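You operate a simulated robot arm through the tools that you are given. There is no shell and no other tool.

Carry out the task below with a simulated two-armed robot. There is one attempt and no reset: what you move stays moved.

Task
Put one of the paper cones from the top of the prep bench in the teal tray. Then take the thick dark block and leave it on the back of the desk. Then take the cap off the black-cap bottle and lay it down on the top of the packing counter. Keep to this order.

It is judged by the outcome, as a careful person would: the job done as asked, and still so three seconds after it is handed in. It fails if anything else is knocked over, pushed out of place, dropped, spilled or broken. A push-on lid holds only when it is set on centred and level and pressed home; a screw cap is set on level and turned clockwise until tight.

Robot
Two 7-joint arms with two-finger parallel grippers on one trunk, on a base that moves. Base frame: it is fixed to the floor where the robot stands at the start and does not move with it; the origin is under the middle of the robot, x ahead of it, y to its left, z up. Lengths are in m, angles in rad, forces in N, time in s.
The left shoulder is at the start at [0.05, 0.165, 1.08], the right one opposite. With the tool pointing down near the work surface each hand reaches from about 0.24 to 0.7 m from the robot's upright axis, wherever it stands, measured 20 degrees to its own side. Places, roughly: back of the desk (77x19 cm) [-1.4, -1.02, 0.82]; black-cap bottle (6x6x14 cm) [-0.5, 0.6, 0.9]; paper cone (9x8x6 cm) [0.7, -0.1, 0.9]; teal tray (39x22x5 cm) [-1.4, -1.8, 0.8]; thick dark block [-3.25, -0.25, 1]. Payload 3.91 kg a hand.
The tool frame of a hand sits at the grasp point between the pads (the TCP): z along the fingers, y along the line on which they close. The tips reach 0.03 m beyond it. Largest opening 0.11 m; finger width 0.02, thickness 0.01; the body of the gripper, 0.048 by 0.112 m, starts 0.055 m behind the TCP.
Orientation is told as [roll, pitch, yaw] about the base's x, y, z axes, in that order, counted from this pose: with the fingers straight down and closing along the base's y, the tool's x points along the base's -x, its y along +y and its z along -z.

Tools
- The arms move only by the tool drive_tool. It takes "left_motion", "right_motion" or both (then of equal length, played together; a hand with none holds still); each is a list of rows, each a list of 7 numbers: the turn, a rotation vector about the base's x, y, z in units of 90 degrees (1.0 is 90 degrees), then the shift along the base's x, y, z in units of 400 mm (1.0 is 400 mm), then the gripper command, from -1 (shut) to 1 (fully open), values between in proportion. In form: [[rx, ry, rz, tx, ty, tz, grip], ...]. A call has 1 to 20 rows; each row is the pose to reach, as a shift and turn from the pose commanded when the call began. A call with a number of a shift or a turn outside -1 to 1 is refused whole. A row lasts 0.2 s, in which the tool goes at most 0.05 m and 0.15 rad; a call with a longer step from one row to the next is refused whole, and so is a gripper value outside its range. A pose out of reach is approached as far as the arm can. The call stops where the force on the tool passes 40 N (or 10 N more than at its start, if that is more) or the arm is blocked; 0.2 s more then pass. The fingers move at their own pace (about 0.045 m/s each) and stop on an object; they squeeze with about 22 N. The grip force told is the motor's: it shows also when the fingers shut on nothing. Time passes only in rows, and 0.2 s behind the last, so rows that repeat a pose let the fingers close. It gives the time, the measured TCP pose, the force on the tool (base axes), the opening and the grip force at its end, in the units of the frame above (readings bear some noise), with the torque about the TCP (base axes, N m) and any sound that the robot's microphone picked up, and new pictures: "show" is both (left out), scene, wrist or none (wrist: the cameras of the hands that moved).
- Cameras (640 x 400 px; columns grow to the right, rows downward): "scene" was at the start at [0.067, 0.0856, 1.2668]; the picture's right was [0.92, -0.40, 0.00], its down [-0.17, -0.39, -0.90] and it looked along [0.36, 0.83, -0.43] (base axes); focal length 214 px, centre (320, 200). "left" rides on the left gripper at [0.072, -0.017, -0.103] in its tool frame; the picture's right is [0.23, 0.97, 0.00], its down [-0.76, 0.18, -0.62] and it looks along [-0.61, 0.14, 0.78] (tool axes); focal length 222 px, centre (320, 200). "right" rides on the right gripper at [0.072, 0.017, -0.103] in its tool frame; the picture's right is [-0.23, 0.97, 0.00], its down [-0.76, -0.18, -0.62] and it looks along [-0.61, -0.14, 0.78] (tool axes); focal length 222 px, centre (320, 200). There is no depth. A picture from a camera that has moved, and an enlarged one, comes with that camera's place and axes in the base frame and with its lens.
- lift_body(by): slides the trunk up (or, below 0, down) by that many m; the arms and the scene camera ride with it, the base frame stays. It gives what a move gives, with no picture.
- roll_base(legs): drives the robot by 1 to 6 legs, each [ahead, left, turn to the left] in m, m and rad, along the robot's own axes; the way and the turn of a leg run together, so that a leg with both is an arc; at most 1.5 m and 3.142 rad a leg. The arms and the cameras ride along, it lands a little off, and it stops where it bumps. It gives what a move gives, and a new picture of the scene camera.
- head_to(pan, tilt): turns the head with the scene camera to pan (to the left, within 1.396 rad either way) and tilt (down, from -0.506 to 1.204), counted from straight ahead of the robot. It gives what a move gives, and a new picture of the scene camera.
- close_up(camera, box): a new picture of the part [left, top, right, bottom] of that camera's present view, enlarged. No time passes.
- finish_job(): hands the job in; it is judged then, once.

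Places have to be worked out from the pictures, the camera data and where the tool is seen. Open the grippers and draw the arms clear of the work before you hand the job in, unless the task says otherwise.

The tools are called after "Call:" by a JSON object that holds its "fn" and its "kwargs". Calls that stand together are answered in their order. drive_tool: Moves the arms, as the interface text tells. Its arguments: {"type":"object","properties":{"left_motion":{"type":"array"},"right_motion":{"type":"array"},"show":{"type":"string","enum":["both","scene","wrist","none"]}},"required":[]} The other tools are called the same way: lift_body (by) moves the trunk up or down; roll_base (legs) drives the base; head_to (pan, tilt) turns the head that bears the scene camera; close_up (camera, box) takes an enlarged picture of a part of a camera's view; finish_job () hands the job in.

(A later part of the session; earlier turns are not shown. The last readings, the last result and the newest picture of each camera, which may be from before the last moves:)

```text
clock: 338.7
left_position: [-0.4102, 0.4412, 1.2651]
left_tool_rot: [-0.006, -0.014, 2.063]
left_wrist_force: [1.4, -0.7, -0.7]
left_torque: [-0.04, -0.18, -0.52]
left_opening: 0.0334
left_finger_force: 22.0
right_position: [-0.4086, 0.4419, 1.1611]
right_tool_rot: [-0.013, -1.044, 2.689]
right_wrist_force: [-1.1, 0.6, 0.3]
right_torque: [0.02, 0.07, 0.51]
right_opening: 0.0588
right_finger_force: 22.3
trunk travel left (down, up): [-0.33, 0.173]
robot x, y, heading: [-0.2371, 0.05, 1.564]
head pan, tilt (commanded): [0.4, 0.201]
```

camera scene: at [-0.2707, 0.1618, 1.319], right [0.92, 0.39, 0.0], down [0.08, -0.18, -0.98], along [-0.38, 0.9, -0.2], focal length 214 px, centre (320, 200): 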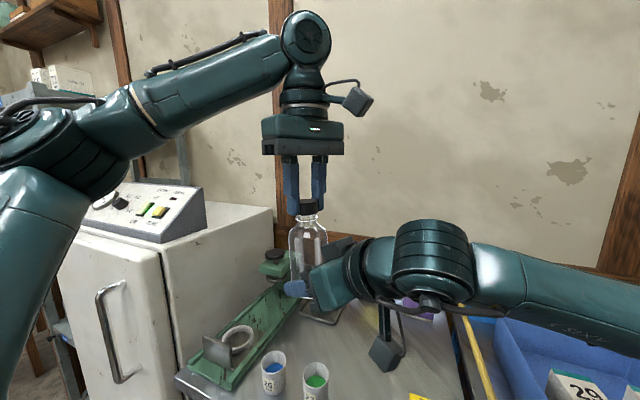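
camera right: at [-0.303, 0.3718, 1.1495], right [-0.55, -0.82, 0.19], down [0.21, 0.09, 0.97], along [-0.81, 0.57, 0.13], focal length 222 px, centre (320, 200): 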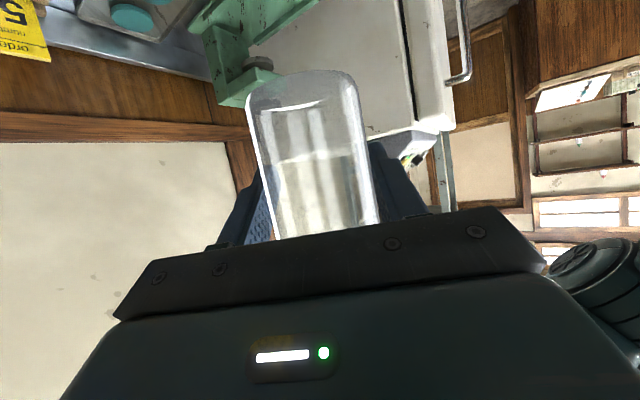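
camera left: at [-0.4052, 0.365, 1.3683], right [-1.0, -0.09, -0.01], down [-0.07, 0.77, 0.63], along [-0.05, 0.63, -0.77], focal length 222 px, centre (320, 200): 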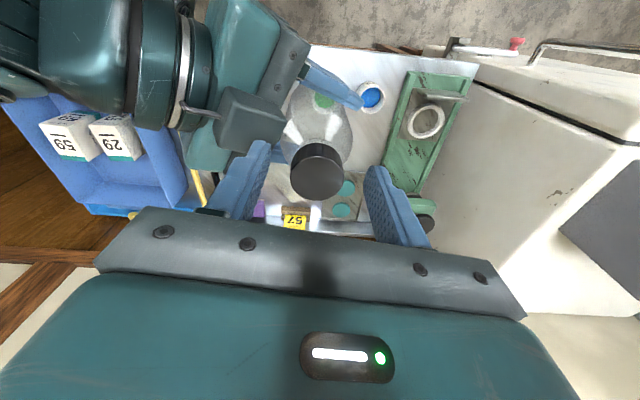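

The torque likely comes from the left finger pushing against the right hand's housing, since the right hand now sits 1.4 cm closer than before. I ease back the twist, then have the right hand open, retreat 1.4 cm and regrip.

Call:
{"fn": "drive_tool", "kwargs": {"left_motion": [[0, 0, -0.05, 0, 0, 0, -1], [0, 0, -0.09, 0, 0, 0, -1], [0, 0, -0.09, 0, 0, 0, -1], [0, 0, -0.09, 0, 0, 0, -1], [0, 0, -0.09, 0, 0, 0, -1], [0, 0, -0.09, 0, 0, 0, -1], [0, 0, -0.09, 0, 0, 0, -1], [0, 0, -0.09, 0, 0, 0, -1], [0, 0, -0.09, 0, 0, 0, -1], [0, 0, -0.09, 0, 0, 0, -1]], "right_motion": [[0, 0, 0, 0, 0, 0, -1], [0, 0, 0, 0, 0, 0, -1], [0, 0, 0, 0, 0, 0, 0.3], [0, 0, 0, 0, 0, 0, 0.7], [0, 0, 0, 0.016, -0.008, 0, 0.7], [0, 0, 0, 0.035, -0.017, 0, 0.7], [0, 0, 0, 0.035, -0.017, 0, 0.2], [0, 0, 0, 0.035, -0.017, 0, -0.2], [0, 0, 0, 0.035, -0.017, 0, -1], [0, 0, 0, 0.035, -0.017, 0, -1]], "show": "wrist"}}

Call:
{"fn": "close_up", "kwargs": {"camera": "scene", "box": [260, 150, 360, 310]}}

```text
clock: 340.9
left_position: [-0.411, 0.4405, 1.2646]
left_tool_rot: [-0.005, -0.016, 1.921]
left_wrist_force: [0.4, 1.5, -0.2]
left_torque: [0.18, -0.08, 0.02]
left_opening: 0.0332
left_finger_force: 21.9
right_position: [-0.3945, 0.4348, 1.1602]
right_tool_rot: [-0.012, -1.043, 2.69]
right_wrist_force: [-1.4, -2.8, 0.6]
right_torque: [0.06, 0.06, 0.05]
right_opening: 0.0582
right_finger_force: 22.6
trunk travel left (down, up): [-0.33, 0.173]
robot x, y, heading: [-0.2342, 0.0469, 1.568]
head pan, tilt (commanded): [0.4, 0.201]
camera right: at [-0.2907, 0.3629, 1.1505], right [-0.54, -0.82, 0.19], down [0.22, 0.08, 0.97], along [-0.82, 0.56, 0.13], focal length 222 px, centre (320, 200)
camera left: at [-0.3703, 0.3776, 1.3669], right [-0.84, -0.55, -0.01], down [-0.43, 0.64, 0.63], along [-0.34, 0.53, -0.77], focal length 222 px, centre (320, 200)
```

right: 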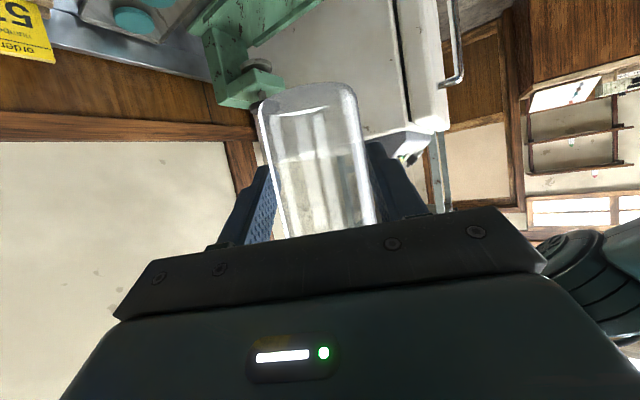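
left: 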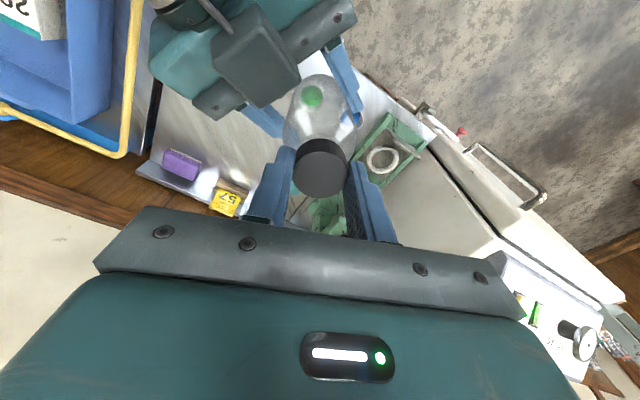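

```text
2.50 times, centred on (310, 230) of scene
camera zoom: at [-0.2707, 0.1617, 1.319], right [0.92, 0.39, 0.0], down [0.08, -0.18, -0.98], along [-0.38, 0.9, -0.2], focal length 536 px, centre (345, 125)
```

zoom: 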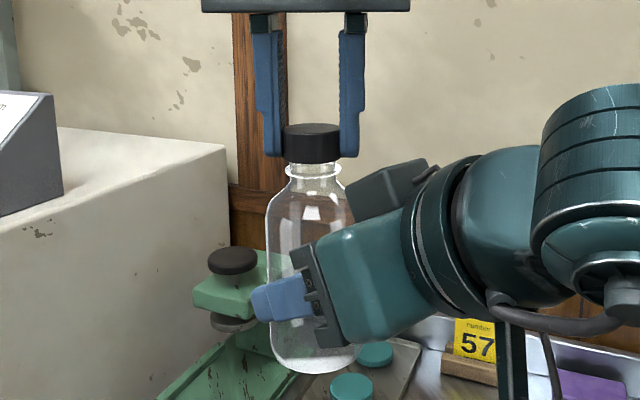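

Now there is more room. I twist counter-clockwise 1.5 rad and check the torque.

Call:
{"fn": "drive_tool", "kwargs": {"left_motion": [[0, 0, 0.08, 0, 0, 0, -1], [0, 0, 0.16, 0, 0, 0, -1], [0, 0, 0.24, 0, 0, 0, -1], [0, 0, 0.32, 0, 0, 0.001, -1], [0, 0, 0.4, 0, 0, 0.001, -1], [0, 0, 0.48, 0, 0, 0.001, -1]], "show": "wrist"}}

```text
clock: 342.3
left_position: [-0.4123, 0.4405, 1.2647]
left_tool_rot: [-0.009, -0.015, 2.677]
left_wrist_force: [4.5, 3.9, 0.1]
left_torque: [0.07, -0.1, -0.51]
left_opening: 0.033
left_finger_force: 22.8
right_position: [-0.3951, 0.4337, 1.1618]
right_tool_rot: [-0.017, -1.04, 2.691]
right_wrist_force: [-4.5, -2.4, -0.3]
right_torque: [0.19, -0.31, 0.56]
right_opening: 0.0584
right_finger_force: 22.2
trunk travel left (down, up): [-0.33, 0.173]
robot x, y, heading: [-0.2374, 0.0453, 1.568]
head pan, tilt (commanded): [0.4, 0.201]
camera left: at [-0.3387, 0.4224, 1.367], right [-0.23, -0.97, -0.01], down [-0.75, 0.17, 0.63], along [-0.61, 0.16, -0.77], focal length 222 px, centre (320, 200)
```

left: 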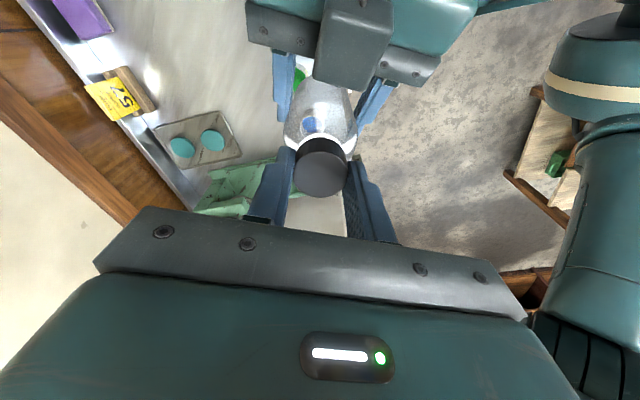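

Torque again saturates at ≈0.5 Nm, so the cap is not turning in this direction; perhaps it caught at the very start of the thread. I test by turning clockwise a bit and reading the torque.

Call:
{"fn": "drive_tool", "kwargs": {"left_motion": [[0, 0, -0.08, 0, 0, 0, -1], [0, 0, -0.16, 0, 0, 0, -1], [0, 0, -0.24, 0, 0, 0, -1], [0, 0, -0.32, 0, 0, 0, -1], [0, 0, -0.4, 0, 0, 0, -1]], "show": "none"}}

```text
clock: 343.5
left_position: [-0.4111, 0.4414, 1.2649]
left_tool_rot: [-0.006, -0.015, 2.045]
left_wrist_force: [-0.7, 5.2, -1.4]
left_torque: [0.59, -0.05, -0.01]
left_opening: 0.0332
left_finger_force: 21.9
right_position: [-0.3955, 0.4341, 1.1612]
right_tool_rot: [-0.013, -1.043, 2.69]
right_wrist_force: [0.2, -4.8, 0.7]
right_torque: [-0.12, 0.08, 0.04]
right_opening: 0.0584
right_finger_force: 21.9
trunk travel left (down, up): [-0.33, 0.173]
robot x, y, heading: [-0.2349, 0.0435, 1.566]
head pan, tilt (commanded): [0.4, 0.201]
```

Clockwise the torque simply went back to zero. I turn a further 0.5 rad clockwise to learn whether it turns freely that way.

Call:
{"fn": "drive_tool", "kwargs": {"left_motion": [[0, 0, -0.08, 0, 0, 0, -1], [0, 0, -0.16, 0, 0, 0, -1], [0, 0, -0.24, 0, 0, 0, -1], [0, 0, -0.32, 0, 0, 0, -1]], "show": "none"}}

```text
clock: 344.5
left_position: [-0.411, 0.4413, 1.2654]
left_tool_rot: [-0.006, -0.016, 1.543]
left_wrist_force: [-3.9, 6.6, -4.3]
left_torque: [0.65, -0.04, 0.04]
left_opening: 0.0331
left_finger_force: 21.9
right_position: [-0.3953, 0.4351, 1.1615]
right_tool_rot: [-0.013, -1.043, 2.691]
right_wrist_force: [3.8, -6.6, 3.3]
right_torque: [0.04, 0.5, 0.05]
right_opening: 0.0584
right_finger_force: 22.4
trunk travel left (down, up): [-0.33, 0.173]
robot x, y, heading: [-0.2349, 0.0481, 1.564]
head pan, tilt (commanded): [0.4, 0.201]
```

Clockwise turns easily and draws the cap down: the thread is engaged. So I now turn counter-clockwise again, this time raising the left hand along with the thread.

Call:
{"fn": "drive_tool", "kwargs": {"left_motion": [[0, 0, 0.08, 0, 0, 0.001, -1], [0, 0, 0.16, 0, 0, 0.002, -1], [0, 0, 0.24, 0, 0, 0.003, -1], [0, 0, 0.32, 0, 0, 0.004, -1]], "show": "none"}}

```text
clock: 345.5
left_position: [-0.4109, 0.4408, 1.2669]
left_tool_rot: [-0.006, -0.019, 2.05]
left_wrist_force: [0.6, 4.4, -11.3]
left_torque: [0.03, -0.08, -0.01]
left_opening: 0.0328
left_finger_force: 22.1
right_position: [-0.3957, 0.435, 1.1623]
right_tool_rot: [-0.013, -1.046, 2.691]
right_wrist_force: [-0.7, -4.2, 8.4]
right_torque: [0.48, 0.23, 0.04]
right_opening: 0.0584
right_finger_force: 22.1
trunk travel left (down, up): [-0.33, 0.173]
robot x, y, heading: [-0.2359, 0.048, 1.564]
head pan, tilt (commanded): [0.4, 0.201]
```

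Torque stays near zero while turning counter-clockwise with an upward pull of ~11 N. I continue 0.6 rad at this height.

Call:
{"fn": "drive_tool", "kwargs": {"left_motion": [[0, 0, 0.08, 0, 0, 0, -1], [0, 0, 0.16, 0, 0, 0, -1], [0, 0, 0.24, 0, 0, 0, -1], [0, 0, 0.32, 0, 0, 0, -1], [0, 0, 0.4, 0, 0, 0, -1]], "show": "none"}}

```text
clock: 346.7
left_position: [-0.4124, 0.4394, 1.2666]
left_tool_rot: [-0.008, -0.015, 2.678]
left_wrist_force: [4.1, 3.4, 1.3]
left_torque: [0.12, -0.14, -0.03]
left_opening: 0.0332
left_finger_force: 22.0
right_position: [-0.3948, 0.4342, 1.1583]
right_tool_rot: [-0.009, -1.037, 2.687]
right_wrist_force: [-3.4, -2.9, -2.7]
right_torque: [0.16, -0.29, 0.1]
right_opening: 0.0586
right_finger_force: 22.6
trunk travel left (down, up): [-0.33, 0.173]
robot x, y, heading: [-0.2353, 0.0421, 1.568]
head pan, tilt (commanded): [0.4, 0.201]
```

Low torque throughout, and the thread is now lifting the cap (z-force went from -11 to +1 N). I continue 0.8 rad, lowering the bottle slightly as the cap climbs.

Call:
{"fn": "drive_tool", "kwargs": {"left_motion": [[0, 0, 0.08, 0, 0, 0, -1], [0, 0, 0.16, 0, 0, 0, -1], [0, 0, 0.24, 0, 0, 0, -1], [0, 0, 0.32, 0, 0, 0, -1], [0, 0, 0.4, 0, 0, 0, -1], [0, 0, 0.48, 0, 0, 0, -1]], "right_motion": [[0, 0, 0, 0, 0, -0.001, -1], [0, 0, 0, 0, 0, -0.002, -1], [0, 0, 0, 0, 0, -0.003, -1], [0, 0, 0, 0, 0, -0.004, -1], [0, 0, 0, 0, 0, -0.005, -1], [0, 0, 0, 0, 0, -0.006, -1]], "show": "wrist"}}

```text
clock: 348.1
left_position: [-0.4127, 0.4384, 1.2642]
left_tool_rot: [-0.006, -0.013, -2.849]
left_wrist_force: [8.8, 4.7, -0.1]
left_torque: [0.11, -0.19, -0.03]
left_opening: 0.0332
left_finger_force: 21.8
left hand out of reach, approached as far as the arm can: row 1, 2, 3, 4, 5, 6
right_position: [-0.3969, 0.4337, 1.1599]
right_tool_rot: [-0.014, -1.043, 2.694]
right_wrist_force: [-8.0, -4.2, 0.4]
right_torque: [0.34, -0.61, 0.11]
right_opening: 0.0583
right_finger_force: 21.7
trunk travel left (down, up): [-0.33, 0.173]
robot x, y, heading: [-0.2352, 0.0449, 1.569]
head pan, tilt (commanded): [0.4, 0.201]
camera right: at [-0.2908, 0.3631, 1.1484], right [-0.54, -0.82, 0.19], down [0.22, 0.08, 0.97], along [-0.82, 0.56, 0.13], focal length 222 px, centre (320, 200)
camera left: at [-0.3478, 0.4763, 1.3663], right [0.5, -0.87, -0.01], down [-0.67, -0.39, 0.63], along [-0.55, -0.31, -0.77], focal length 222 px, centre (320, 200)
```

right: 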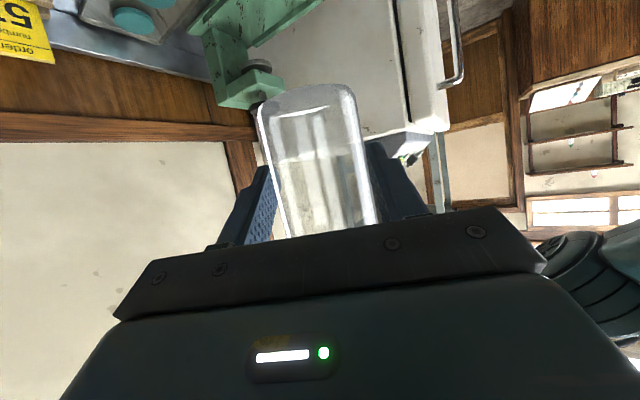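
left: 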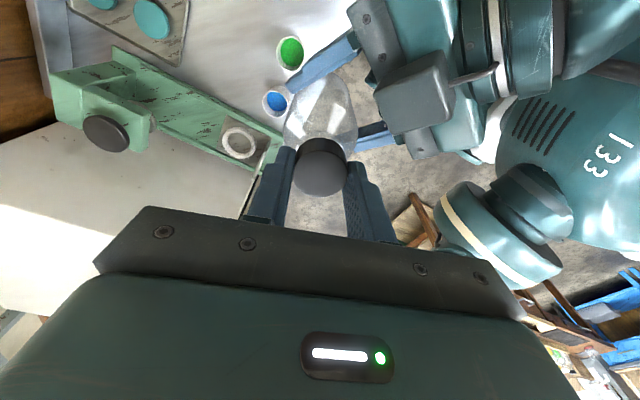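

Torque still ~0. I try a gentle separation: lower the right hand 8 mm and watch the force.

Call:
{"fn": "drive_tool", "kwargs": {"right_motion": [[0, 0, 0, 0, 0, -0.006, -1], [0, 0, 0, 0, 0, -0.012, -1], [0, 0, 0, 0, 0, -0.018, -1]], "show": "none"}}

Call:
{"fn": "close_up", "kwargs": {"camera": "scene", "box": [270, 150, 350, 250]}}

```text
clock: 348.9
left_position: [-0.4137, 0.4386, 1.2649]
left_tool_rot: [-0.007, -0.014, -2.853]
left_wrist_force: [4.2, 5.3, -4.5]
left_torque: [0.13, -0.08, 0.03]
left_opening: 0.0327
left_finger_force: 22.3
right_position: [-0.3953, 0.4341, 1.1526]
right_tool_rot: [-0.011, -1.044, 2.691]
right_wrist_force: [-5.1, -5.9, 3.8]
right_torque: [0.56, -0.31, 0.09]
right_opening: 0.0591
right_finger_force: 22.2
trunk travel left (down, up): [-0.33, 0.173]
robot x, y, heading: [-0.2335, 0.0464, 1.57]
head pan, tilt (commanded): [0.4, 0.201]
```

```text
4.00 times, centred on (310, 200) of scene
camera zoom: at [-0.2707, 0.1617, 1.319], right [0.92, 0.39, 0.0], down [0.08, -0.18, -0.98], along [-0.38, 0.9, -0.2], focal length 858 px, centre (360, 200)
```

zoom: 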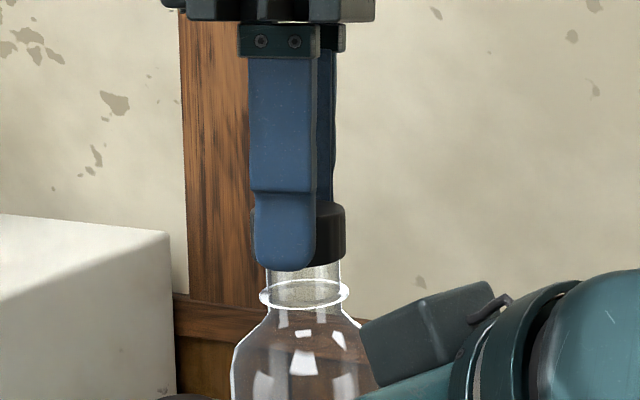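

The gap between cap and ring has clearly grown (~1 cm) — it is coming off. I lower the bottle further, slowly.

Call:
{"fn": "drive_tool", "kwargs": {"right_motion": [[0, 0, 0, 0, 0, -0.006, -1], [0, 0, 0, 0, 0, -0.012, -1], [0, 0, 0, 0, 0, -0.02, -1], [0, 0, 0, 0, 0, -0.03, -1]], "show": "none"}}

Call:
{"fn": "close_up", "kwargs": {"camera": "scene", "box": [270, 150, 350, 250]}}

```text
clock: 349.9
left_position: [-0.414, 0.4393, 1.2649]
left_tool_rot: [-0.008, -0.014, -2.853]
left_wrist_force: [0.1, -0.5, 0.0]
left_torque: [-0.05, -0.03, 0.0]
left_opening: 0.033
left_finger_force: 21.9
right_position: [-0.3954, 0.435, 1.1394]
right_tool_rot: [-0.013, -1.041, 2.687]
right_wrist_force: [0.7, 0.2, -0.8]
right_torque: [-0.03, -0.07, -0.01]
right_opening: 0.0585
right_finger_force: 21.7
trunk travel left (down, up): [-0.33, 0.173]
robot x, y, heading: [-0.2352, 0.0444, 1.57]
head pan, tilt (commanded): [0.4, 0.201]
```

```text
4.00 times, centred on (310, 200) of scene
camera zoom: at [-0.2707, 0.1618, 1.319], right [0.92, 0.39, 0.0], down [0.08, -0.18, -0.98], along [-0.38, 0.9, -0.2], focal length 858 px, centre (360, 200)
```

zoom: 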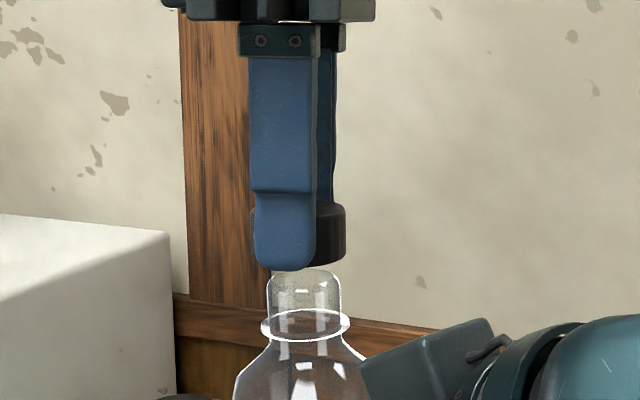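

Cap is free again and now held at the fingertips. I lower the bottle another 1.5 cm and move the left hand away to the left.

Call:
{"fn": "drive_tool", "kwargs": {"right_motion": [[0, 0, 0, 0, 0, -0.02, -1], [0, 0, 0, 0, 0, -0.04, -1], [0, 0, 0, 0, 0, -0.04, -1], [0, 0, 0, 0, 0, -0.04, -1], [0, 0, 0, 0, 0, -0.04, -1]], "left_motion": [[0, 0, 0, 0, 0, 0, -1], [0, 0, 0, 0, 0, 0, -1], [0, 0, 0, -0.08, 0.01, 0, -1], [0, 0, 0, -0.18, 0.02, 0, -1], [0, 0, 0, -0.28, 0.03, 0, -1]], "show": "scene"}}

```text
clock: 351.1
left_position: [-0.5262, 0.4487, 1.2626]
left_tool_rot: [-0.005, -0.017, -2.856]
left_wrist_force: [0.6, 0.0, -0.2]
left_torque: [0.0, -0.01, -0.01]
left_opening: 0.0332
left_finger_force: 22.3
right_position: [-0.3958, 0.4351, 1.1233]
right_tool_rot: [-0.014, -1.043, 2.688]
right_wrist_force: [-0.2, 0.1, -0.7]
right_torque: [-0.02, -0.04, 0.0]
right_opening: 0.0583
right_finger_force: 21.5
trunk travel left (down, up): [-0.33, 0.173]
robot x, y, heading: [-0.2361, 0.0462, 1.57]
head pan, tilt (commanded): [0.4, 0.201]
camera scene: at [-0.2713, 0.1615, 1.319], right [0.92, 0.39, 0.0], down [0.08, -0.18, -0.98], along [-0.38, 0.9, -0.2], focal length 214 px, centre (320, 200)
```

scene: 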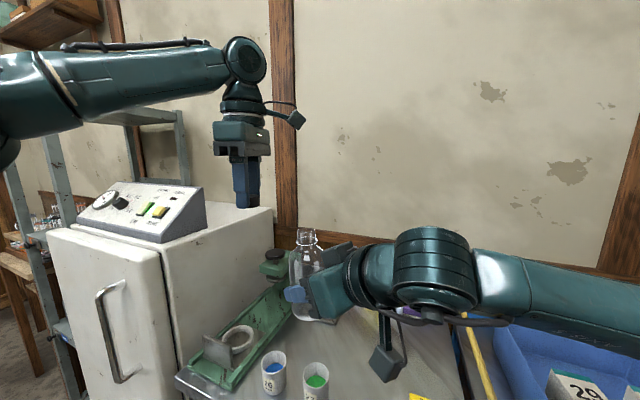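

Now I carry the bottle with the right hand back to the right, out of the way.

Call:
{"fn": "drive_tool", "kwargs": {"right_motion": [[0, 0, 0, 0.08, -0.015, 0.03, -1], [0, 0, 0, 0.17, -0.03, 0.06, -1], [0, 0, 0, 0.26, -0.05, 0.09, -1], [0, 0, 0, 0.35, -0.07, 0.11, -1], [0, 0, 0, 0.44, -0.08, 0.12, -1], [0, 0, 0, 0.5, -0.085, 0.12, -1]], "show": "none"}}

Call:
{"fn": "head_to", "kwargs": {"pan": 0.0, "tilt": 0.5}}

```text
clock: 352.5
left_position: [-0.5256, 0.4499, 1.2643]
left_tool_rot: [-0.005, -0.016, -2.854]
left_wrist_force: [0.1, -0.1, -0.1]
left_torque: [-0.01, 0.01, -0.01]
left_opening: 0.033
left_finger_force: 22.1
right_position: [-0.1949, 0.3996, 1.1722]
right_tool_rot: [-0.012, -1.042, 2.689]
right_wrist_force: [0.3, -0.1, -1.2]
right_torque: [-0.01, 0.0, 0.01]
right_opening: 0.0585
right_finger_force: 21.2
trunk travel left (down, up): [-0.33, 0.173]
robot x, y, heading: [-0.2367, 0.0433, 1.566]
head pan, tilt (commanded): [0.4, 0.201]
```

```text
clock: 353.4
left_position: [-0.5262, 0.4491, 1.2642]
left_tool_rot: [-0.006, -0.016, -2.852]
left_wrist_force: [1.0, 0.0, -0.8]
left_torque: [0.02, -0.02, -0.02]
left_opening: 0.033
left_finger_force: 22.0
right_position: [-0.1963, 0.3985, 1.1725]
right_tool_rot: [-0.012, -1.045, 2.688]
right_wrist_force: [-0.2, -0.1, -1.3]
right_torque: [-0.05, -0.02, -0.02]
right_opening: 0.0586
right_finger_force: 22.1
trunk travel left (down, up): [-0.33, 0.173]
robot x, y, heading: [-0.2368, 0.0439, 1.569]
head pan, tilt (commanded): [0.0, 0.499]
camera scene: at [-0.2345, 0.1668, 1.2914], right [1.0, 0.0, 0.0], down [0.0, -0.48, -0.88], along [0.0, 0.88, -0.48], focal length 214 px, centre (320, 200)
```

scene: 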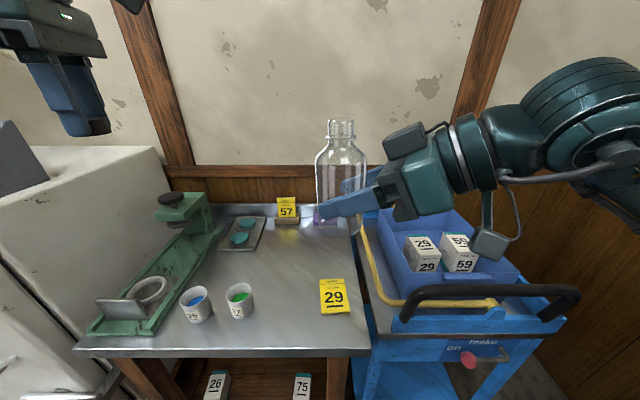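

Bottle is parked at right. I turn the left hand (with the cap) back clockwise in two moves while bringing it forward over the free table area right of the cups.

Call:
{"fn": "drive_tool", "kwargs": {"left_motion": [[0, 0, -0.09, 0.01, 0.0, -0.01, -1], [0, 0, -0.18, 0.02, 0.0, -0.02, -1], [0, 0, -0.27, 0.03, 0.0, -0.03, -1], [0, 0, -0.36, 0.05, 0.0, -0.04, -1], [0, 0, -0.45, 0.07, 0.0, -0.05, -1], [0, 0, -0.54, 0.09, 0.0, -0.06, -1], [0, 0, -0.63, 0.11, 0.0, -0.08, -1], [0, 0, -0.72, 0.13, 0.0, -0.1, -1], [0, 0, -0.81, 0.15, 0.0, -0.12, -1], [0, 0, -0.9, 0.17, 0.0, -0.14, -1]], "show": "none"}}

Call:
{"fn": "drive_tool", "kwargs": {"left_motion": [[0, 0, -0.09, 0.03, 0.01, -0.02, -1], [0, 0, -0.18, 0.06, 0.02, -0.04, -1], [0, 0, -0.27, 0.09, 0.03, -0.06, -1], [0, 0, -0.36, 0.12, 0.04, -0.08, -1], [0, 0, -0.45, 0.15, 0.05, -0.1, -1], [0, 0, -0.54, 0.18, 0.06, -0.12, -1], [0, 0, -0.6, 0.21, 0.07, -0.14, -1], [0, 0, -0.6, 0.25, 0.08, -0.16, -1], [0, 0, -0.6, 0.29, 0.09, -0.18, -1]], "show": "both"}}

```text
clock: 355.6
left_position: [-0.4576, 0.4508, 1.2092]
left_tool_rot: [-0.005, -0.015, 2.012]
left_wrist_force: [-0.2, 0.5, -0.2]
left_torque: [-0.02, -0.04, 0.01]
left_opening: 0.0329
left_finger_force: 21.6
right_position: [-0.1958, 0.4011, 1.1721]
right_tool_rot: [-0.012, -1.044, 2.69]
right_wrist_force: [0.8, 0.3, -1.6]
right_torque: [0.04, -0.01, -0.01]
right_opening: 0.0585
right_finger_force: 22.0
trunk travel left (down, up): [-0.33, 0.173]
robot x, y, heading: [-0.2337, 0.0441, 1.568]
head pan, tilt (commanded): [0.0, 0.499]
```

```text
clock: 357.6
left_position: [-0.3633, 0.4803, 1.1301]
left_tool_rot: [-0.006, -0.016, 1.074]
left_wrist_force: [-0.1, -0.4, 0.5]
left_torque: [0.01, -0.01, -0.03]
left_opening: 0.033
left_finger_force: 22.3
left hand out of reach, approached as far as the arm can: row 8, 9
right_position: [-0.1956, 0.4011, 1.1716]
right_tool_rot: [-0.011, -1.044, 2.686]
right_wrist_force: [-0.4, -0.4, -1.1]
right_torque: [0.03, -0.02, 0.03]
right_opening: 0.0587
right_finger_force: 22.2
trunk travel left (down, up): [-0.33, 0.173]
robot x, y, heading: [-0.2389, 0.0445, 1.568]
head pan, tilt (commanded): [0.0, 0.499]
camera scene: at [-0.2344, 0.1674, 1.2913], right [1.0, 0.0, 0.0], down [0.0, -0.48, -0.88], along [0.0, 0.88, -0.48], focal length 214 px, centre (320, 200)
camera left: at [-0.3859, 0.4085, 1.2325], right [-0.96, 0.27, -0.01], down [0.2, 0.75, 0.63], along [0.17, 0.61, -0.77], focal length 222 px, centre (320, 200)
```

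scene: 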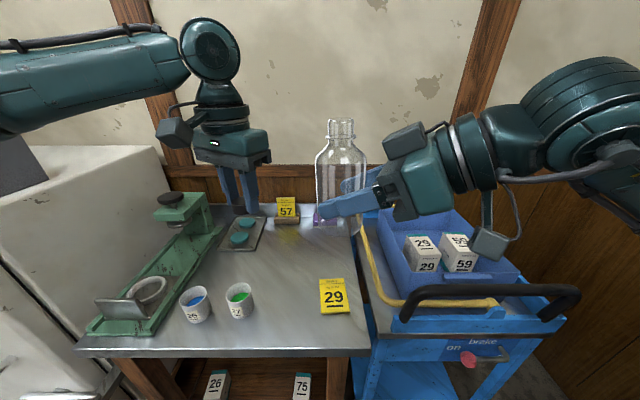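
left: 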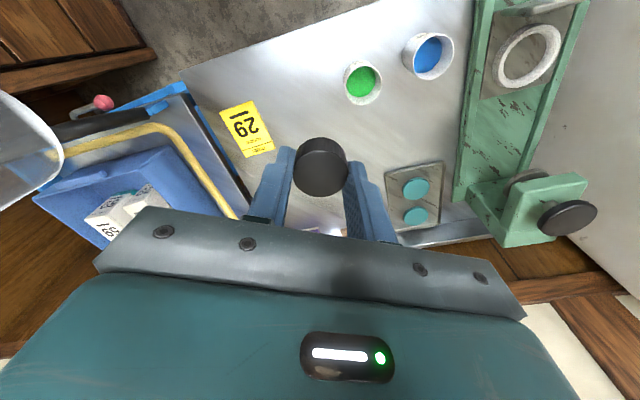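

I choose the free spot at about (-0.355,0.45), right of and in front of cup 27. I lower the trunk 6 cm, then bring the cap down toward the table.

Call:
{"fn": "lift_body", "kwargs": {"by": -0.06}}

Call:
{"fn": "drive_tool", "kwargs": {"left_motion": [[0, 0, 0, 0.01, -0.03, -0.08, -1], [0, 0, 0, 0.015, -0.06, -0.17, -1], [0, 0, 0, 0.02, -0.075, -0.26, -1], [0, 0, 0, 0.02, -0.075, -0.35, -1], [0, 0, 0, 0.02, -0.075, -0.43, -1], [0, 0, 0, 0.02, -0.075, -0.5, -1]], "show": "both"}}

```text
clock: 358.6
left_position: [-0.3648, 0.4803, 1.0706]
left_tool_rot: [-0.006, -0.019, 1.072]
left_wrist_force: [-0.3, -0.9, 0.7]
left_torque: [0.01, 0.02, -0.02]
left_opening: 0.0329
left_finger_force: 22.2
right_position: [-0.1951, 0.4001, 1.1115]
right_tool_rot: [-0.013, -1.042, 2.69]
right_wrist_force: [-0.3, 0.0, -1.1]
right_torque: [0.02, -0.02, 0.01]
right_opening: 0.0586
right_finger_force: 22.2
trunk travel left (down, up): [-0.27, 0.233]
robot x, y, heading: [-0.238, 0.0426, 1.566]
head pan, tilt (commanded): [0.0, 0.499]
```

```text
clock: 360.0
left_position: [-0.3564, 0.4505, 0.8707]
left_tool_rot: [-0.004, -0.016, 1.073]
left_wrist_force: [-0.2, 0.7, 0.3]
left_torque: [0.01, -0.01, -0.04]
left_opening: 0.033
left_finger_force: 22.5
right_position: [-0.195, 0.4001, 1.1115]
right_tool_rot: [-0.013, -1.043, 2.69]
right_wrist_force: [0.5, 0.1, -1.7]
right_torque: [0.0, 0.0, 0.0]
right_opening: 0.0585
right_finger_force: 22.0
trunk travel left (down, up): [-0.27, 0.233]
robot x, y, heading: [-0.2381, 0.0416, 1.566]
head pan, tilt (commanded): [0.0, 0.499]
camera scene: at [-0.2345, 0.1669, 1.2314], right [1.0, 0.0, 0.0], down [0.0, -0.48, -0.88], along [0.0, 0.88, -0.48], focal length 214 px, centre (320, 200)
camera left: at [-0.3785, 0.3775, 0.9723], right [-0.96, 0.26, -0.01], down [0.2, 0.75, 0.64], along [0.18, 0.61, -0.77], focal length 222 px, centre (320, 200)
```

scene: 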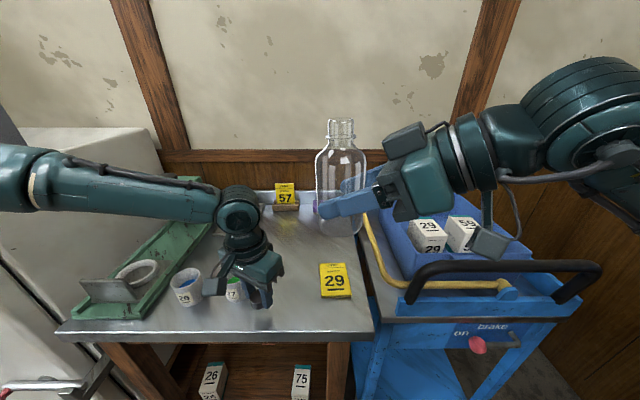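
left: 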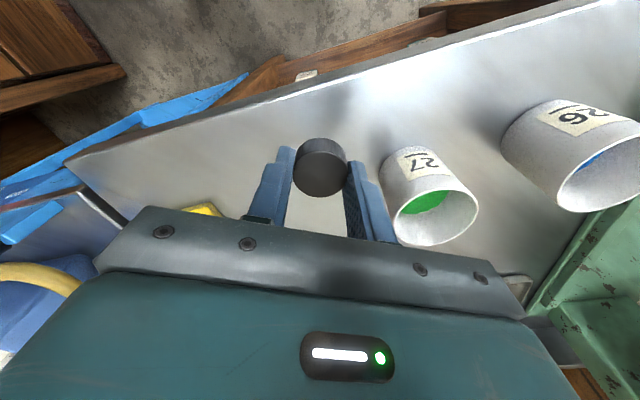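

Over the free spot; the gripper body will pass ~2 cm above cup 27's rim. I shift 1 cm to the right and lower close to the table.

Call:
{"fn": "drive_tool", "kwargs": {"left_motion": [[0, 0, 0, 0.015, -0.005, -0.02, -1], [0, 0, 0, 0.03, -0.01, -0.045, -1], [0, 0, 0, 0.03, -0.01, -0.065, -1]], "show": "wrist"}}

Call:
{"fn": "close_up", "kwargs": {"camera": "scene", "box": [160, 220, 300, 330]}}

```text
clock: 360.8
left_position: [-0.3529, 0.4421, 0.8489]
left_tool_rot: [-0.006, -0.018, 1.073]
left_wrist_force: [-0.5, -0.4, 0.3]
left_torque: [0.02, -0.03, 0.0]
left_opening: 0.0331
left_finger_force: 22.2
left hand out of reach, approached as far as the arm can: row 2, 3
right_position: [-0.1957, 0.4007, 1.1122]
right_tool_rot: [-0.012, -1.045, 2.689]
right_wrist_force: [-1.0, -0.2, -1.1]
right_torque: [-0.01, 0.0, 0.03]
right_opening: 0.0582
right_finger_force: 21.8
trunk travel left (down, up): [-0.27, 0.233]
robot x, y, heading: [-0.2342, 0.045, 1.564]
head pan, tilt (commanded): [0.0, 0.499]
camera left: at [-0.3751, 0.3703, 0.9501], right [-0.96, 0.27, -0.01], down [0.2, 0.75, 0.63], along [0.18, 0.61, -0.77], focal length 222 px, centre (320, 200)
```

left: 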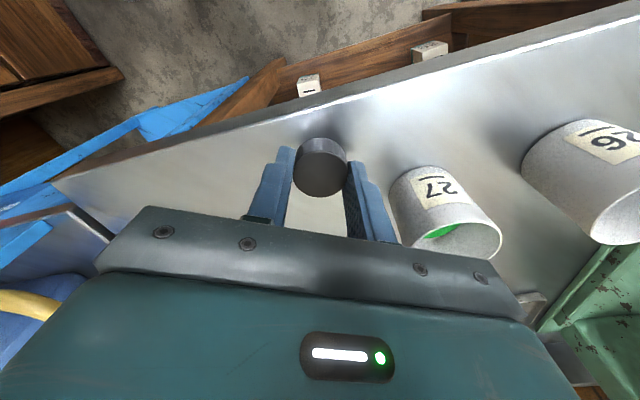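

```text
3.64 times, centred on (230, 275) of scene
camera zoom: at [-0.2344, 0.1668, 1.2314], right [1.0, 0.0, 0.0], down [0.0, -0.48, -0.88], along [0.0, 0.88, -0.48], focal length 780 px, centre (647, -73)
```

zoom: 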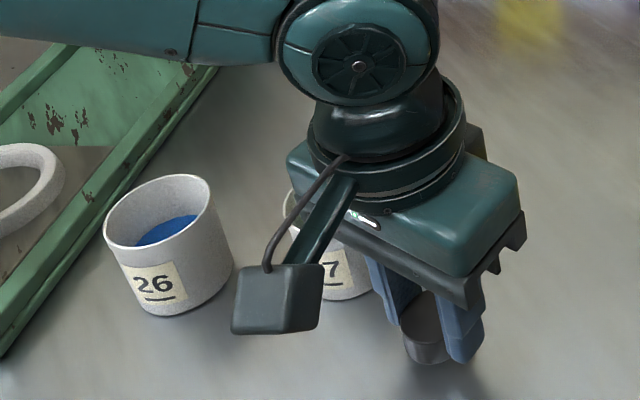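

Close above the table. I lower in small steps to feel contact.

Call:
{"fn": "drive_tool", "kwargs": {"left_motion": [[0, 0, 0, 0, 0, -0.012, -1], [0, 0, 0, 0, 0, -0.022, -1], [0, 0, 0, 0, 0, -0.03, -1]], "show": "none"}}

```text
clock: 361.6
left_position: [-0.358, 0.4417, 0.8383]
left_tool_rot: [-0.008, -0.017, 1.073]
left_wrist_force: [0.7, 0.2, -0.4]
left_torque: [0.02, 0.0, 0.01]
left_opening: 0.0331
left_finger_force: 22.1
left hand out of reach, approached as far as the arm can: row 2, 3
right_position: [-0.1955, 0.4003, 1.1121]
right_tool_rot: [-0.013, -1.043, 2.691]
right_wrist_force: [0.0, 0.1, -0.9]
right_torque: [0.02, -0.01, 0.0]
right_opening: 0.0585
right_finger_force: 22.7
trunk travel left (down, up): [-0.27, 0.233]
robot x, y, heading: [-0.2371, 0.0461, 1.568]
head pan, tilt (commanded): [0.0, 0.499]
```

No contact yet at 0.838 and the arm is at its limit, so I lower with the trunk in small steps instead.

Call:
{"fn": "lift_body", "kwargs": {"by": -0.004}}

```text
clock: 362.1
left_position: [-0.3576, 0.4419, 0.8345]
left_tool_rot: [-0.008, -0.016, 1.071]
left_wrist_force: [-0.1, -0.9, 0.6]
left_torque: [0.01, 0.0, 0.0]
left_opening: 0.0329
left_finger_force: 21.9
right_position: [-0.1956, 0.4011, 1.1077]
right_tool_rot: [-0.012, -1.044, 2.69]
right_wrist_force: [0.2, -0.5, -1.0]
right_torque: [-0.03, -0.03, -0.01]
right_opening: 0.0583
right_finger_force: 22.6
trunk travel left (down, up): [-0.266, 0.237]
robot x, y, heading: [-0.2326, 0.0444, 1.565]
head pan, tilt (commanded): [0.0, 0.499]
```

Call:
{"fn": "lift_body", "kwargs": {"by": -0.004}}

Call:
{"fn": "close_up", "kwargs": {"camera": "scene", "box": [200, 250, 290, 330]}}

```text
clock: 362.6
left_position: [-0.3575, 0.4413, 0.83]
left_tool_rot: [-0.006, -0.019, 1.074]
left_wrist_force: [-1.5, -0.1, 8.1]
left_torque: [0.08, 0.09, 0.04]
left_opening: 0.0331
left_finger_force: 22.1
right_position: [-0.1957, 0.4009, 1.105]
right_tool_rot: [-0.014, -1.043, 2.689]
right_wrist_force: [-0.8, 0.2, -1.9]
right_torque: [-0.02, -0.05, 0.0]
right_opening: 0.0582
right_finger_force: 21.8
trunk travel left (down, up): [-0.262, 0.241]
robot x, y, heading: [-0.2344, 0.0469, 1.565]
head pan, tilt (commanded): [0.0, 0.499]
```

```text
5.00 times, centred on (245, 290) of scene
camera zoom: at [-0.2344, 0.1662, 1.2235], right [1.0, 0.0, 0.0], down [0.0, -0.48, -0.88], along [0.0, 0.88, -0.48], focal length 1072 px, centre (695, -250)
```

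zoom: 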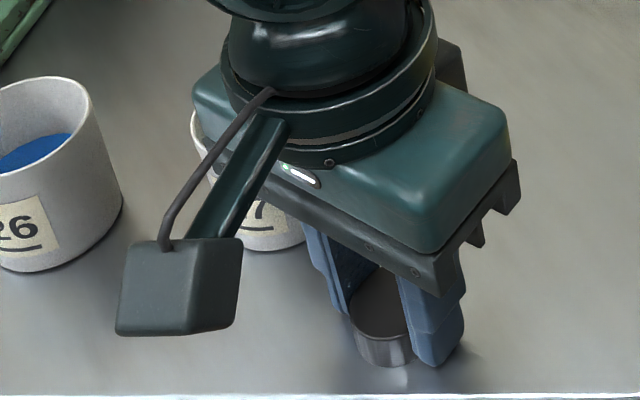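

Contact (8 N): the cap stands on the steel top. I open the left fingers gently.

Call:
{"fn": "drive_tool", "kwargs": {"left_motion": [[0, 0, 0, 0, 0, 0, -0.3], [0, 0, 0, 0, 0, 0, -0.15], [0, 0, 0, 0, 0, 0, -0.1], [0, 0, 0, 0, 0, 0, -0.1]], "show": "wrist"}}

```text
clock: 363.6
left_position: [-0.3563, 0.4416, 0.8309]
left_tool_rot: [-0.005, -0.018, 1.074]
left_wrist_force: [3.3, -1.6, 3.1]
left_torque: [-0.01, 0.03, 0.01]
left_opening: 0.0474
left_finger_force: 0.0
right_position: [-0.1943, 0.3983, 1.105]
right_tool_rot: [-0.012, -1.045, 2.69]
right_wrist_force: [0.0, 0.4, -1.9]
right_torque: [-0.01, -0.05, -0.02]
right_opening: 0.0585
right_finger_force: 21.8
trunk travel left (down, up): [-0.262, 0.241]
robot x, y, heading: [-0.2341, 0.0453, 1.568]
head pan, tilt (commanded): [0.0, 0.499]
camera left: at [-0.3786, 0.3688, 0.9323], right [-0.96, 0.27, -0.01], down [0.2, 0.75, 0.64], along [0.18, 0.61, -0.77], focal length 222 px, centre (320, 200)
```

left: 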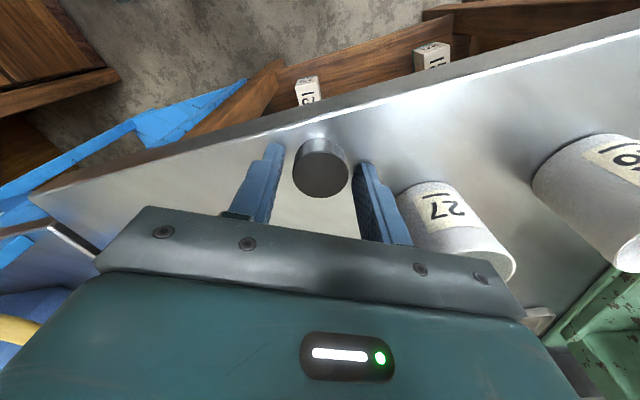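

The cap stands on the counter. I raise the left hand straight up.

Call:
{"fn": "drive_tool", "kwargs": {"left_motion": [[0, 0, 0, 0, 0, 0.04, -0.1], [0, 0, 0, 0, 0, 0.1, -0.1], [0, 0, 0, 0, 0, 0.2, -0.1], [0, 0, 0, 0, 0, 0.3, 0.0], [0, 0, 0, -0.03, 0, 0.4, 0.2], [0, 0, 0, -0.08, 0.0, 0.5, 0.2], [0, 0, 0, -0.14, 0.0, 0.6, 0.2], [0, 0, 0, -0.2, 0.0, 0.7, 0.2]], "show": "both"}}

```text
clock: 365.4
left_position: [-0.4386, 0.4411, 1.1117]
left_tool_rot: [-0.008, -0.017, 1.071]
left_wrist_force: [0.1, -1.0, -0.2]
left_torque: [-0.03, 0.0, -0.03]
left_opening: 0.0659
left_finger_force: 0.1
right_position: [-0.1954, 0.3982, 1.1038]
right_tool_rot: [-0.015, -1.046, 2.691]
right_wrist_force: [-0.3, -0.4, -1.5]
right_torque: [0.0, -0.02, -0.01]
right_opening: 0.0584
right_finger_force: 21.9
trunk travel left (down, up): [-0.262, 0.241]
robot x, y, heading: [-0.2419, 0.0451, 1.568]
head pan, tilt (commanded): [0.0, 0.499]
camera scene: at [-0.2345, 0.1665, 1.2234], right [1.0, 0.0, 0.0], down [0.0, -0.48, -0.88], along [0.0, 0.88, -0.48], focal length 214 px, centre (320, 200)
camera left: at [-0.4599, 0.3681, 1.213], right [-0.96, 0.27, -0.01], down [0.2, 0.75, 0.63], along [0.18, 0.61, -0.77], focal length 222 px, centre (320, 200)
```

scene: 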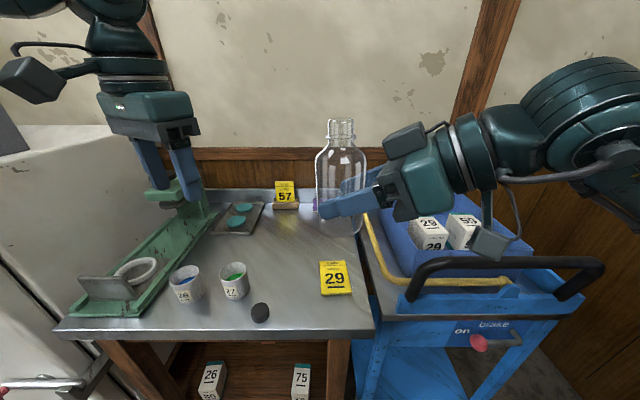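
left: 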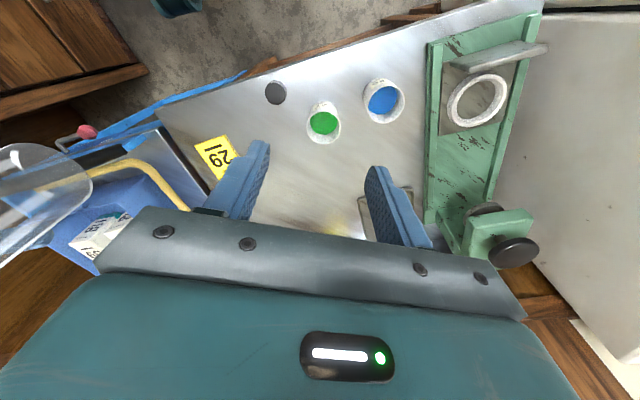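

The cap lies safely on the packing counter. Now I must put the bottle back: raise the trunk 6 cm, move the left hand up and aside, and turn it for taking the bottle by its neck.

Call:
{"fn": "lift_body", "kwargs": {"by": 0.06}}

Call:
{"fn": "drive_tool", "kwargs": {"left_motion": [[0, 0, 0.09, -0.03, 0.0, 0.04, 0.2], [0, 0, 0.18, -0.06, 0.0, 0.08, 0.2], [0, 0, 0.27, -0.1, 0.0, 0.12, 0.2], [0, 0, 0.36, -0.14, 0.0, 0.16, 0.2], [0, 0, 0.45, -0.18, 0.01, 0.18, 0.2], [0, 0, 0.54, -0.22, 0.02, 0.2, 0.2], [0, 0, 0.63, -0.24, 0.02, 0.2, 0.2], [0, 0, 0.72, -0.24, 0.02, 0.2, 0.2], [0, 0, 0.81, -0.24, 0.02, 0.2, 0.2], [0, 0, 0.9, -0.24, 0.02, 0.2, 0.2]], "show": "none"}}

Call:
{"fn": "drive_tool", "kwargs": {"right_motion": [[0, 0, 0, -0.08, 0.015, -0.02, -1], [0, 0, 0, -0.17, 0.03, -0.04, -1], [0, 0, 0, -0.26, 0.05, -0.06, -1], [0, 0, 0, -0.35, 0.07, -0.08, -1], [0, 0, 0, -0.44, 0.085, -0.1, -1], [0, 0, 0, -0.5, 0.092, -0.12, -1]], "show": "scene"}}

```text
clock: 366.4
left_position: [-0.4372, 0.4421, 1.1712]
left_tool_rot: [-0.008, -0.017, 1.073]
left_wrist_force: [-0.2, -0.5, -1.1]
left_torque: [0.0, -0.04, -0.01]
left_opening: 0.0662
left_finger_force: 0.1
right_position: [-0.1946, 0.3992, 1.1634]
right_tool_rot: [-0.01, -1.041, 2.688]
right_wrist_force: [0.1, 0.9, -1.4]
right_torque: [-0.03, -0.01, 0.01]
right_opening: 0.0585
right_finger_force: 22.0
trunk travel left (down, up): [-0.322, 0.181]
robot x, y, heading: [-0.2392, 0.0448, 1.567]
head pan, tilt (commanded): [0.0, 0.499]
```

```text
clock: 368.6
left_position: [-0.5333, 0.4483, 1.2514]
left_tool_rot: [-0.007, -0.018, 2.49]
left_wrist_force: [-0.5, -0.6, 0.3]
left_torque: [0.0, -0.01, -0.03]
left_opening: 0.0658
left_finger_force: 0.0
right_position: [-0.1958, 0.3991, 1.1639]
right_tool_rot: [-0.013, -1.044, 2.691]
right_wrist_force: [0.0, -0.8, -2.1]
right_torque: [-0.03, -0.02, 0.01]
right_opening: 0.0583
right_finger_force: 21.7
trunk travel left (down, up): [-0.322, 0.181]
robot x, y, heading: [-0.2351, 0.0463, 1.564]
head pan, tilt (commanded): [0.0, 0.499]
```

```text
clock: 370.0
left_position: [-0.5333, 0.4486, 1.2506]
left_tool_rot: [-0.007, -0.017, 2.486]
left_wrist_force: [-0.5, 0.0, -0.1]
left_torque: [0.0, 0.02, 0.04]
left_opening: 0.0663
left_finger_force: 0.1
right_position: [-0.3964, 0.4372, 1.1175]
right_tool_rot: [-0.014, -1.043, 2.691]
right_wrist_force: [-0.2, -0.3, -0.9]
right_torque: [-0.02, -0.04, 0.01]
right_opening: 0.0582
right_finger_force: 22.1
trunk travel left (down, up): [-0.322, 0.181]
robot x, y, heading: [-0.2343, 0.045, 1.568]
head pan, tilt (commanded): [0.0, 0.499]
camera scene: at [-0.2348, 0.1668, 1.2833], right [1.0, 0.0, 0.0], down [0.0, -0.48, -0.88], along [0.0, 0.88, -0.48], focal length 214 px, centre (320, 200)
```

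scene: 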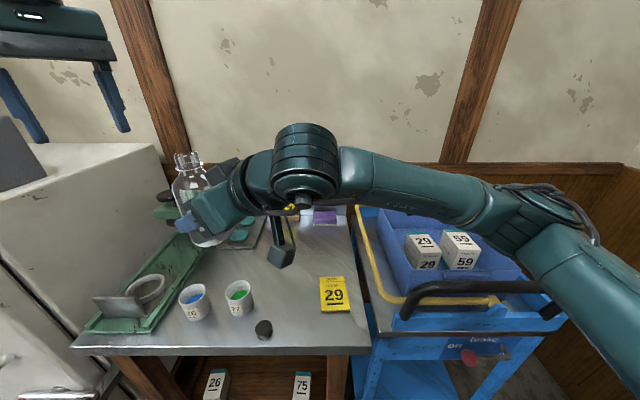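

The bottle is in place at (-0.412,0.445). I move the left hand over it and look.

Call:
{"fn": "drive_tool", "kwargs": {"left_motion": [[0, 0, 0.05, 0.1, -0.003, 0.01, 0.2], [0, 0, 0.1, 0.2, -0.006, 0.01, 0.2], [0, 0, 0.12, 0.3, -0.01, 0.01, 0.2]], "show": "wrist"}}

Call:
{"fn": "head_to", "kwargs": {"pan": 0.4, "tilt": 0.2}}

Call:
{"fn": "close_up", "kwargs": {"camera": "scene", "box": [260, 150, 360, 310]}}

```text
clock: 370.8
left_position: [-0.4147, 0.4454, 1.2535]
left_tool_rot: [-0.004, -0.019, 2.679]
left_wrist_force: [0.6, -0.3, 0.5]
left_torque: [0.01, -0.02, -0.01]
left_opening: 0.066
left_finger_force: 0.1
right_position: [-0.3955, 0.4366, 1.118]
right_tool_rot: [-0.011, -1.043, 2.688]
right_wrist_force: [0.5, 0.3, -1.8]
right_torque: [-0.05, -0.02, 0.01]
right_opening: 0.0586
right_finger_force: 21.7
trunk travel left (down, up): [-0.322, 0.181]
robot x, y, heading: [-0.2364, 0.0488, 1.569]
head pan, tilt (commanded): [0.0, 0.499]
camera left: at [-0.3414, 0.4281, 1.3555], right [-0.23, -0.97, -0.01], down [-0.75, 0.17, 0.64], along [-0.62, 0.15, -0.77], focal length 222 px, centre (320, 200)
```

left: 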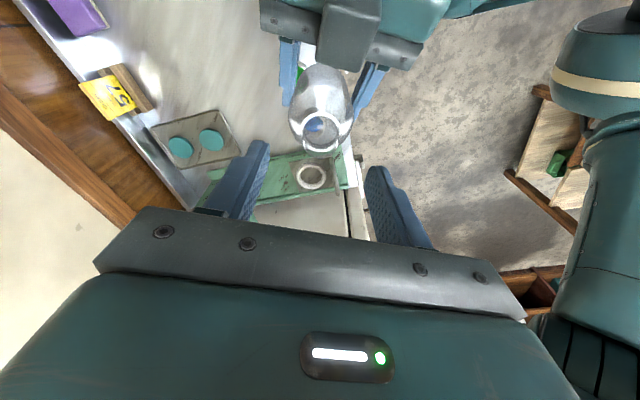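

```text
clock: 371.7
left_position: [-0.4153, 0.4441, 1.2542]
left_tool_rot: [-0.007, -0.017, 2.678]
left_wrist_force: [0.4, 0.0, 0.9]
left_torque: [-0.01, 0.01, 0.02]
left_opening: 0.0658
left_finger_force: 0.1
right_position: [-0.3966, 0.4376, 1.1164]
right_tool_rot: [-0.014, -1.043, 2.689]
right_wrist_force: [0.1, 0.1, -2.2]
right_torque: [0.0, -0.02, 0.0]
right_opening: 0.0586
right_finger_force: 22.1
trunk travel left (down, up): [-0.322, 0.181]
robot x, y, heading: [-0.2366, 0.044, 1.571]
head pan, tilt (commanded): [0.4, 0.201]
camera scene: at [-0.2707, 0.1617, 1.311], right [0.92, 0.39, 0.0], down [0.08, -0.18, -0.98], along [-0.38, 0.9, -0.2], focal length 214 px, centre (320, 200)
```

scene: 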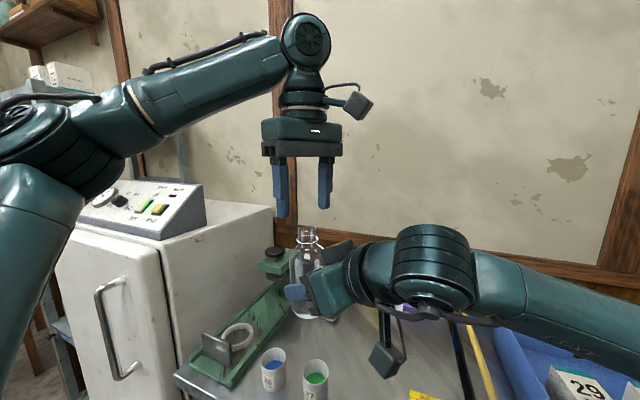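

```text
2.50 times, centred on (310, 230) of scene
camera zoom: at [-0.2707, 0.1617, 1.311], right [0.92, 0.39, 0.0], down [0.08, -0.18, -0.98], along [-0.38, 0.9, -0.2], focal length 536 px, centre (345, 125)
```

zoom: 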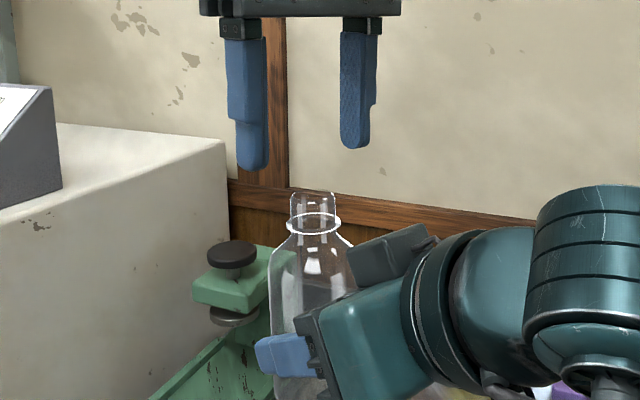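

The neck is just slightly off my axis. I shift ~6 mm and lower so the fingertips end just above the neck ring, then close.

Call:
{"fn": "drive_tool", "kwargs": {"left_motion": [[0, 0, 0, 0.005, 0.013, -0.03, 0.2], [0, 0, 0, 0.005, 0.013, -0.06, 0.2], [0, 0, 0, 0.005, 0.013, -0.088, 0.2], [0, 0, 0, 0.005, 0.013, -0.088, 0.0], [0, 0, 0, 0.005, 0.013, -0.088, 0.0]], "show": "wrist"}}

Call:
{"fn": "close_up", "kwargs": {"camera": "scene", "box": [260, 150, 360, 310]}}

```text
clock: 372.9
left_position: [-0.4116, 0.4499, 1.2191]
left_tool_rot: [-0.006, -0.016, 2.675]
left_wrist_force: [-1.0, 0.8, -0.5]
left_torque: [0.0, 0.02, 0.02]
left_opening: 0.0552
left_finger_force: 0.1
right_position: [-0.3952, 0.4363, 1.1172]
right_tool_rot: [-0.011, -1.044, 2.688]
right_wrist_force: [0.5, -0.5, -1.4]
right_torque: [-0.03, -0.02, -0.04]
right_opening: 0.0583
right_finger_force: 22.2
trunk travel left (down, up): [-0.322, 0.181]
robot x, y, heading: [-0.2347, 0.0489, 1.565]
head pan, tilt (commanded): [0.4, 0.201]
camera left: at [-0.3387, 0.4319, 1.3212], right [-0.23, -0.97, -0.01], down [-0.75, 0.17, 0.64], along [-0.62, 0.16, -0.77], focal length 222 px, centre (320, 200)
```

left: 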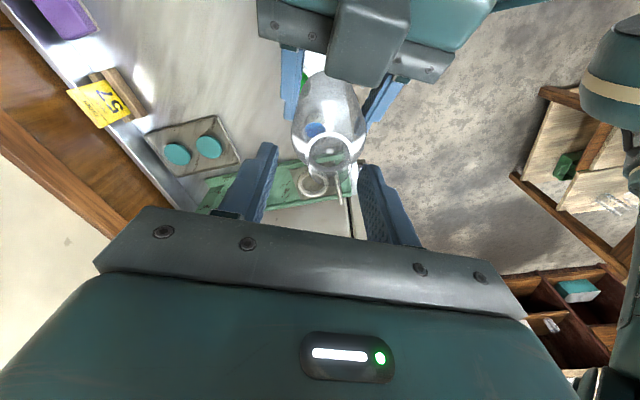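

```text
2.50 times, centred on (310, 230) of scene
camera zoom: at [-0.2708, 0.1617, 1.311], right [0.92, 0.39, 0.0], down [0.08, -0.18, -0.98], along [-0.38, 0.9, -0.2], focal length 536 px, centre (345, 125)
```

zoom: 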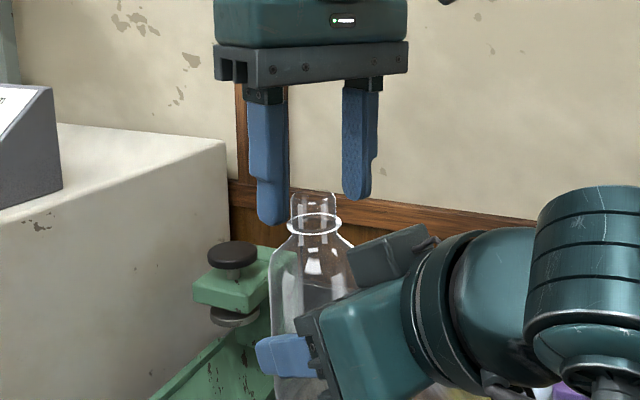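

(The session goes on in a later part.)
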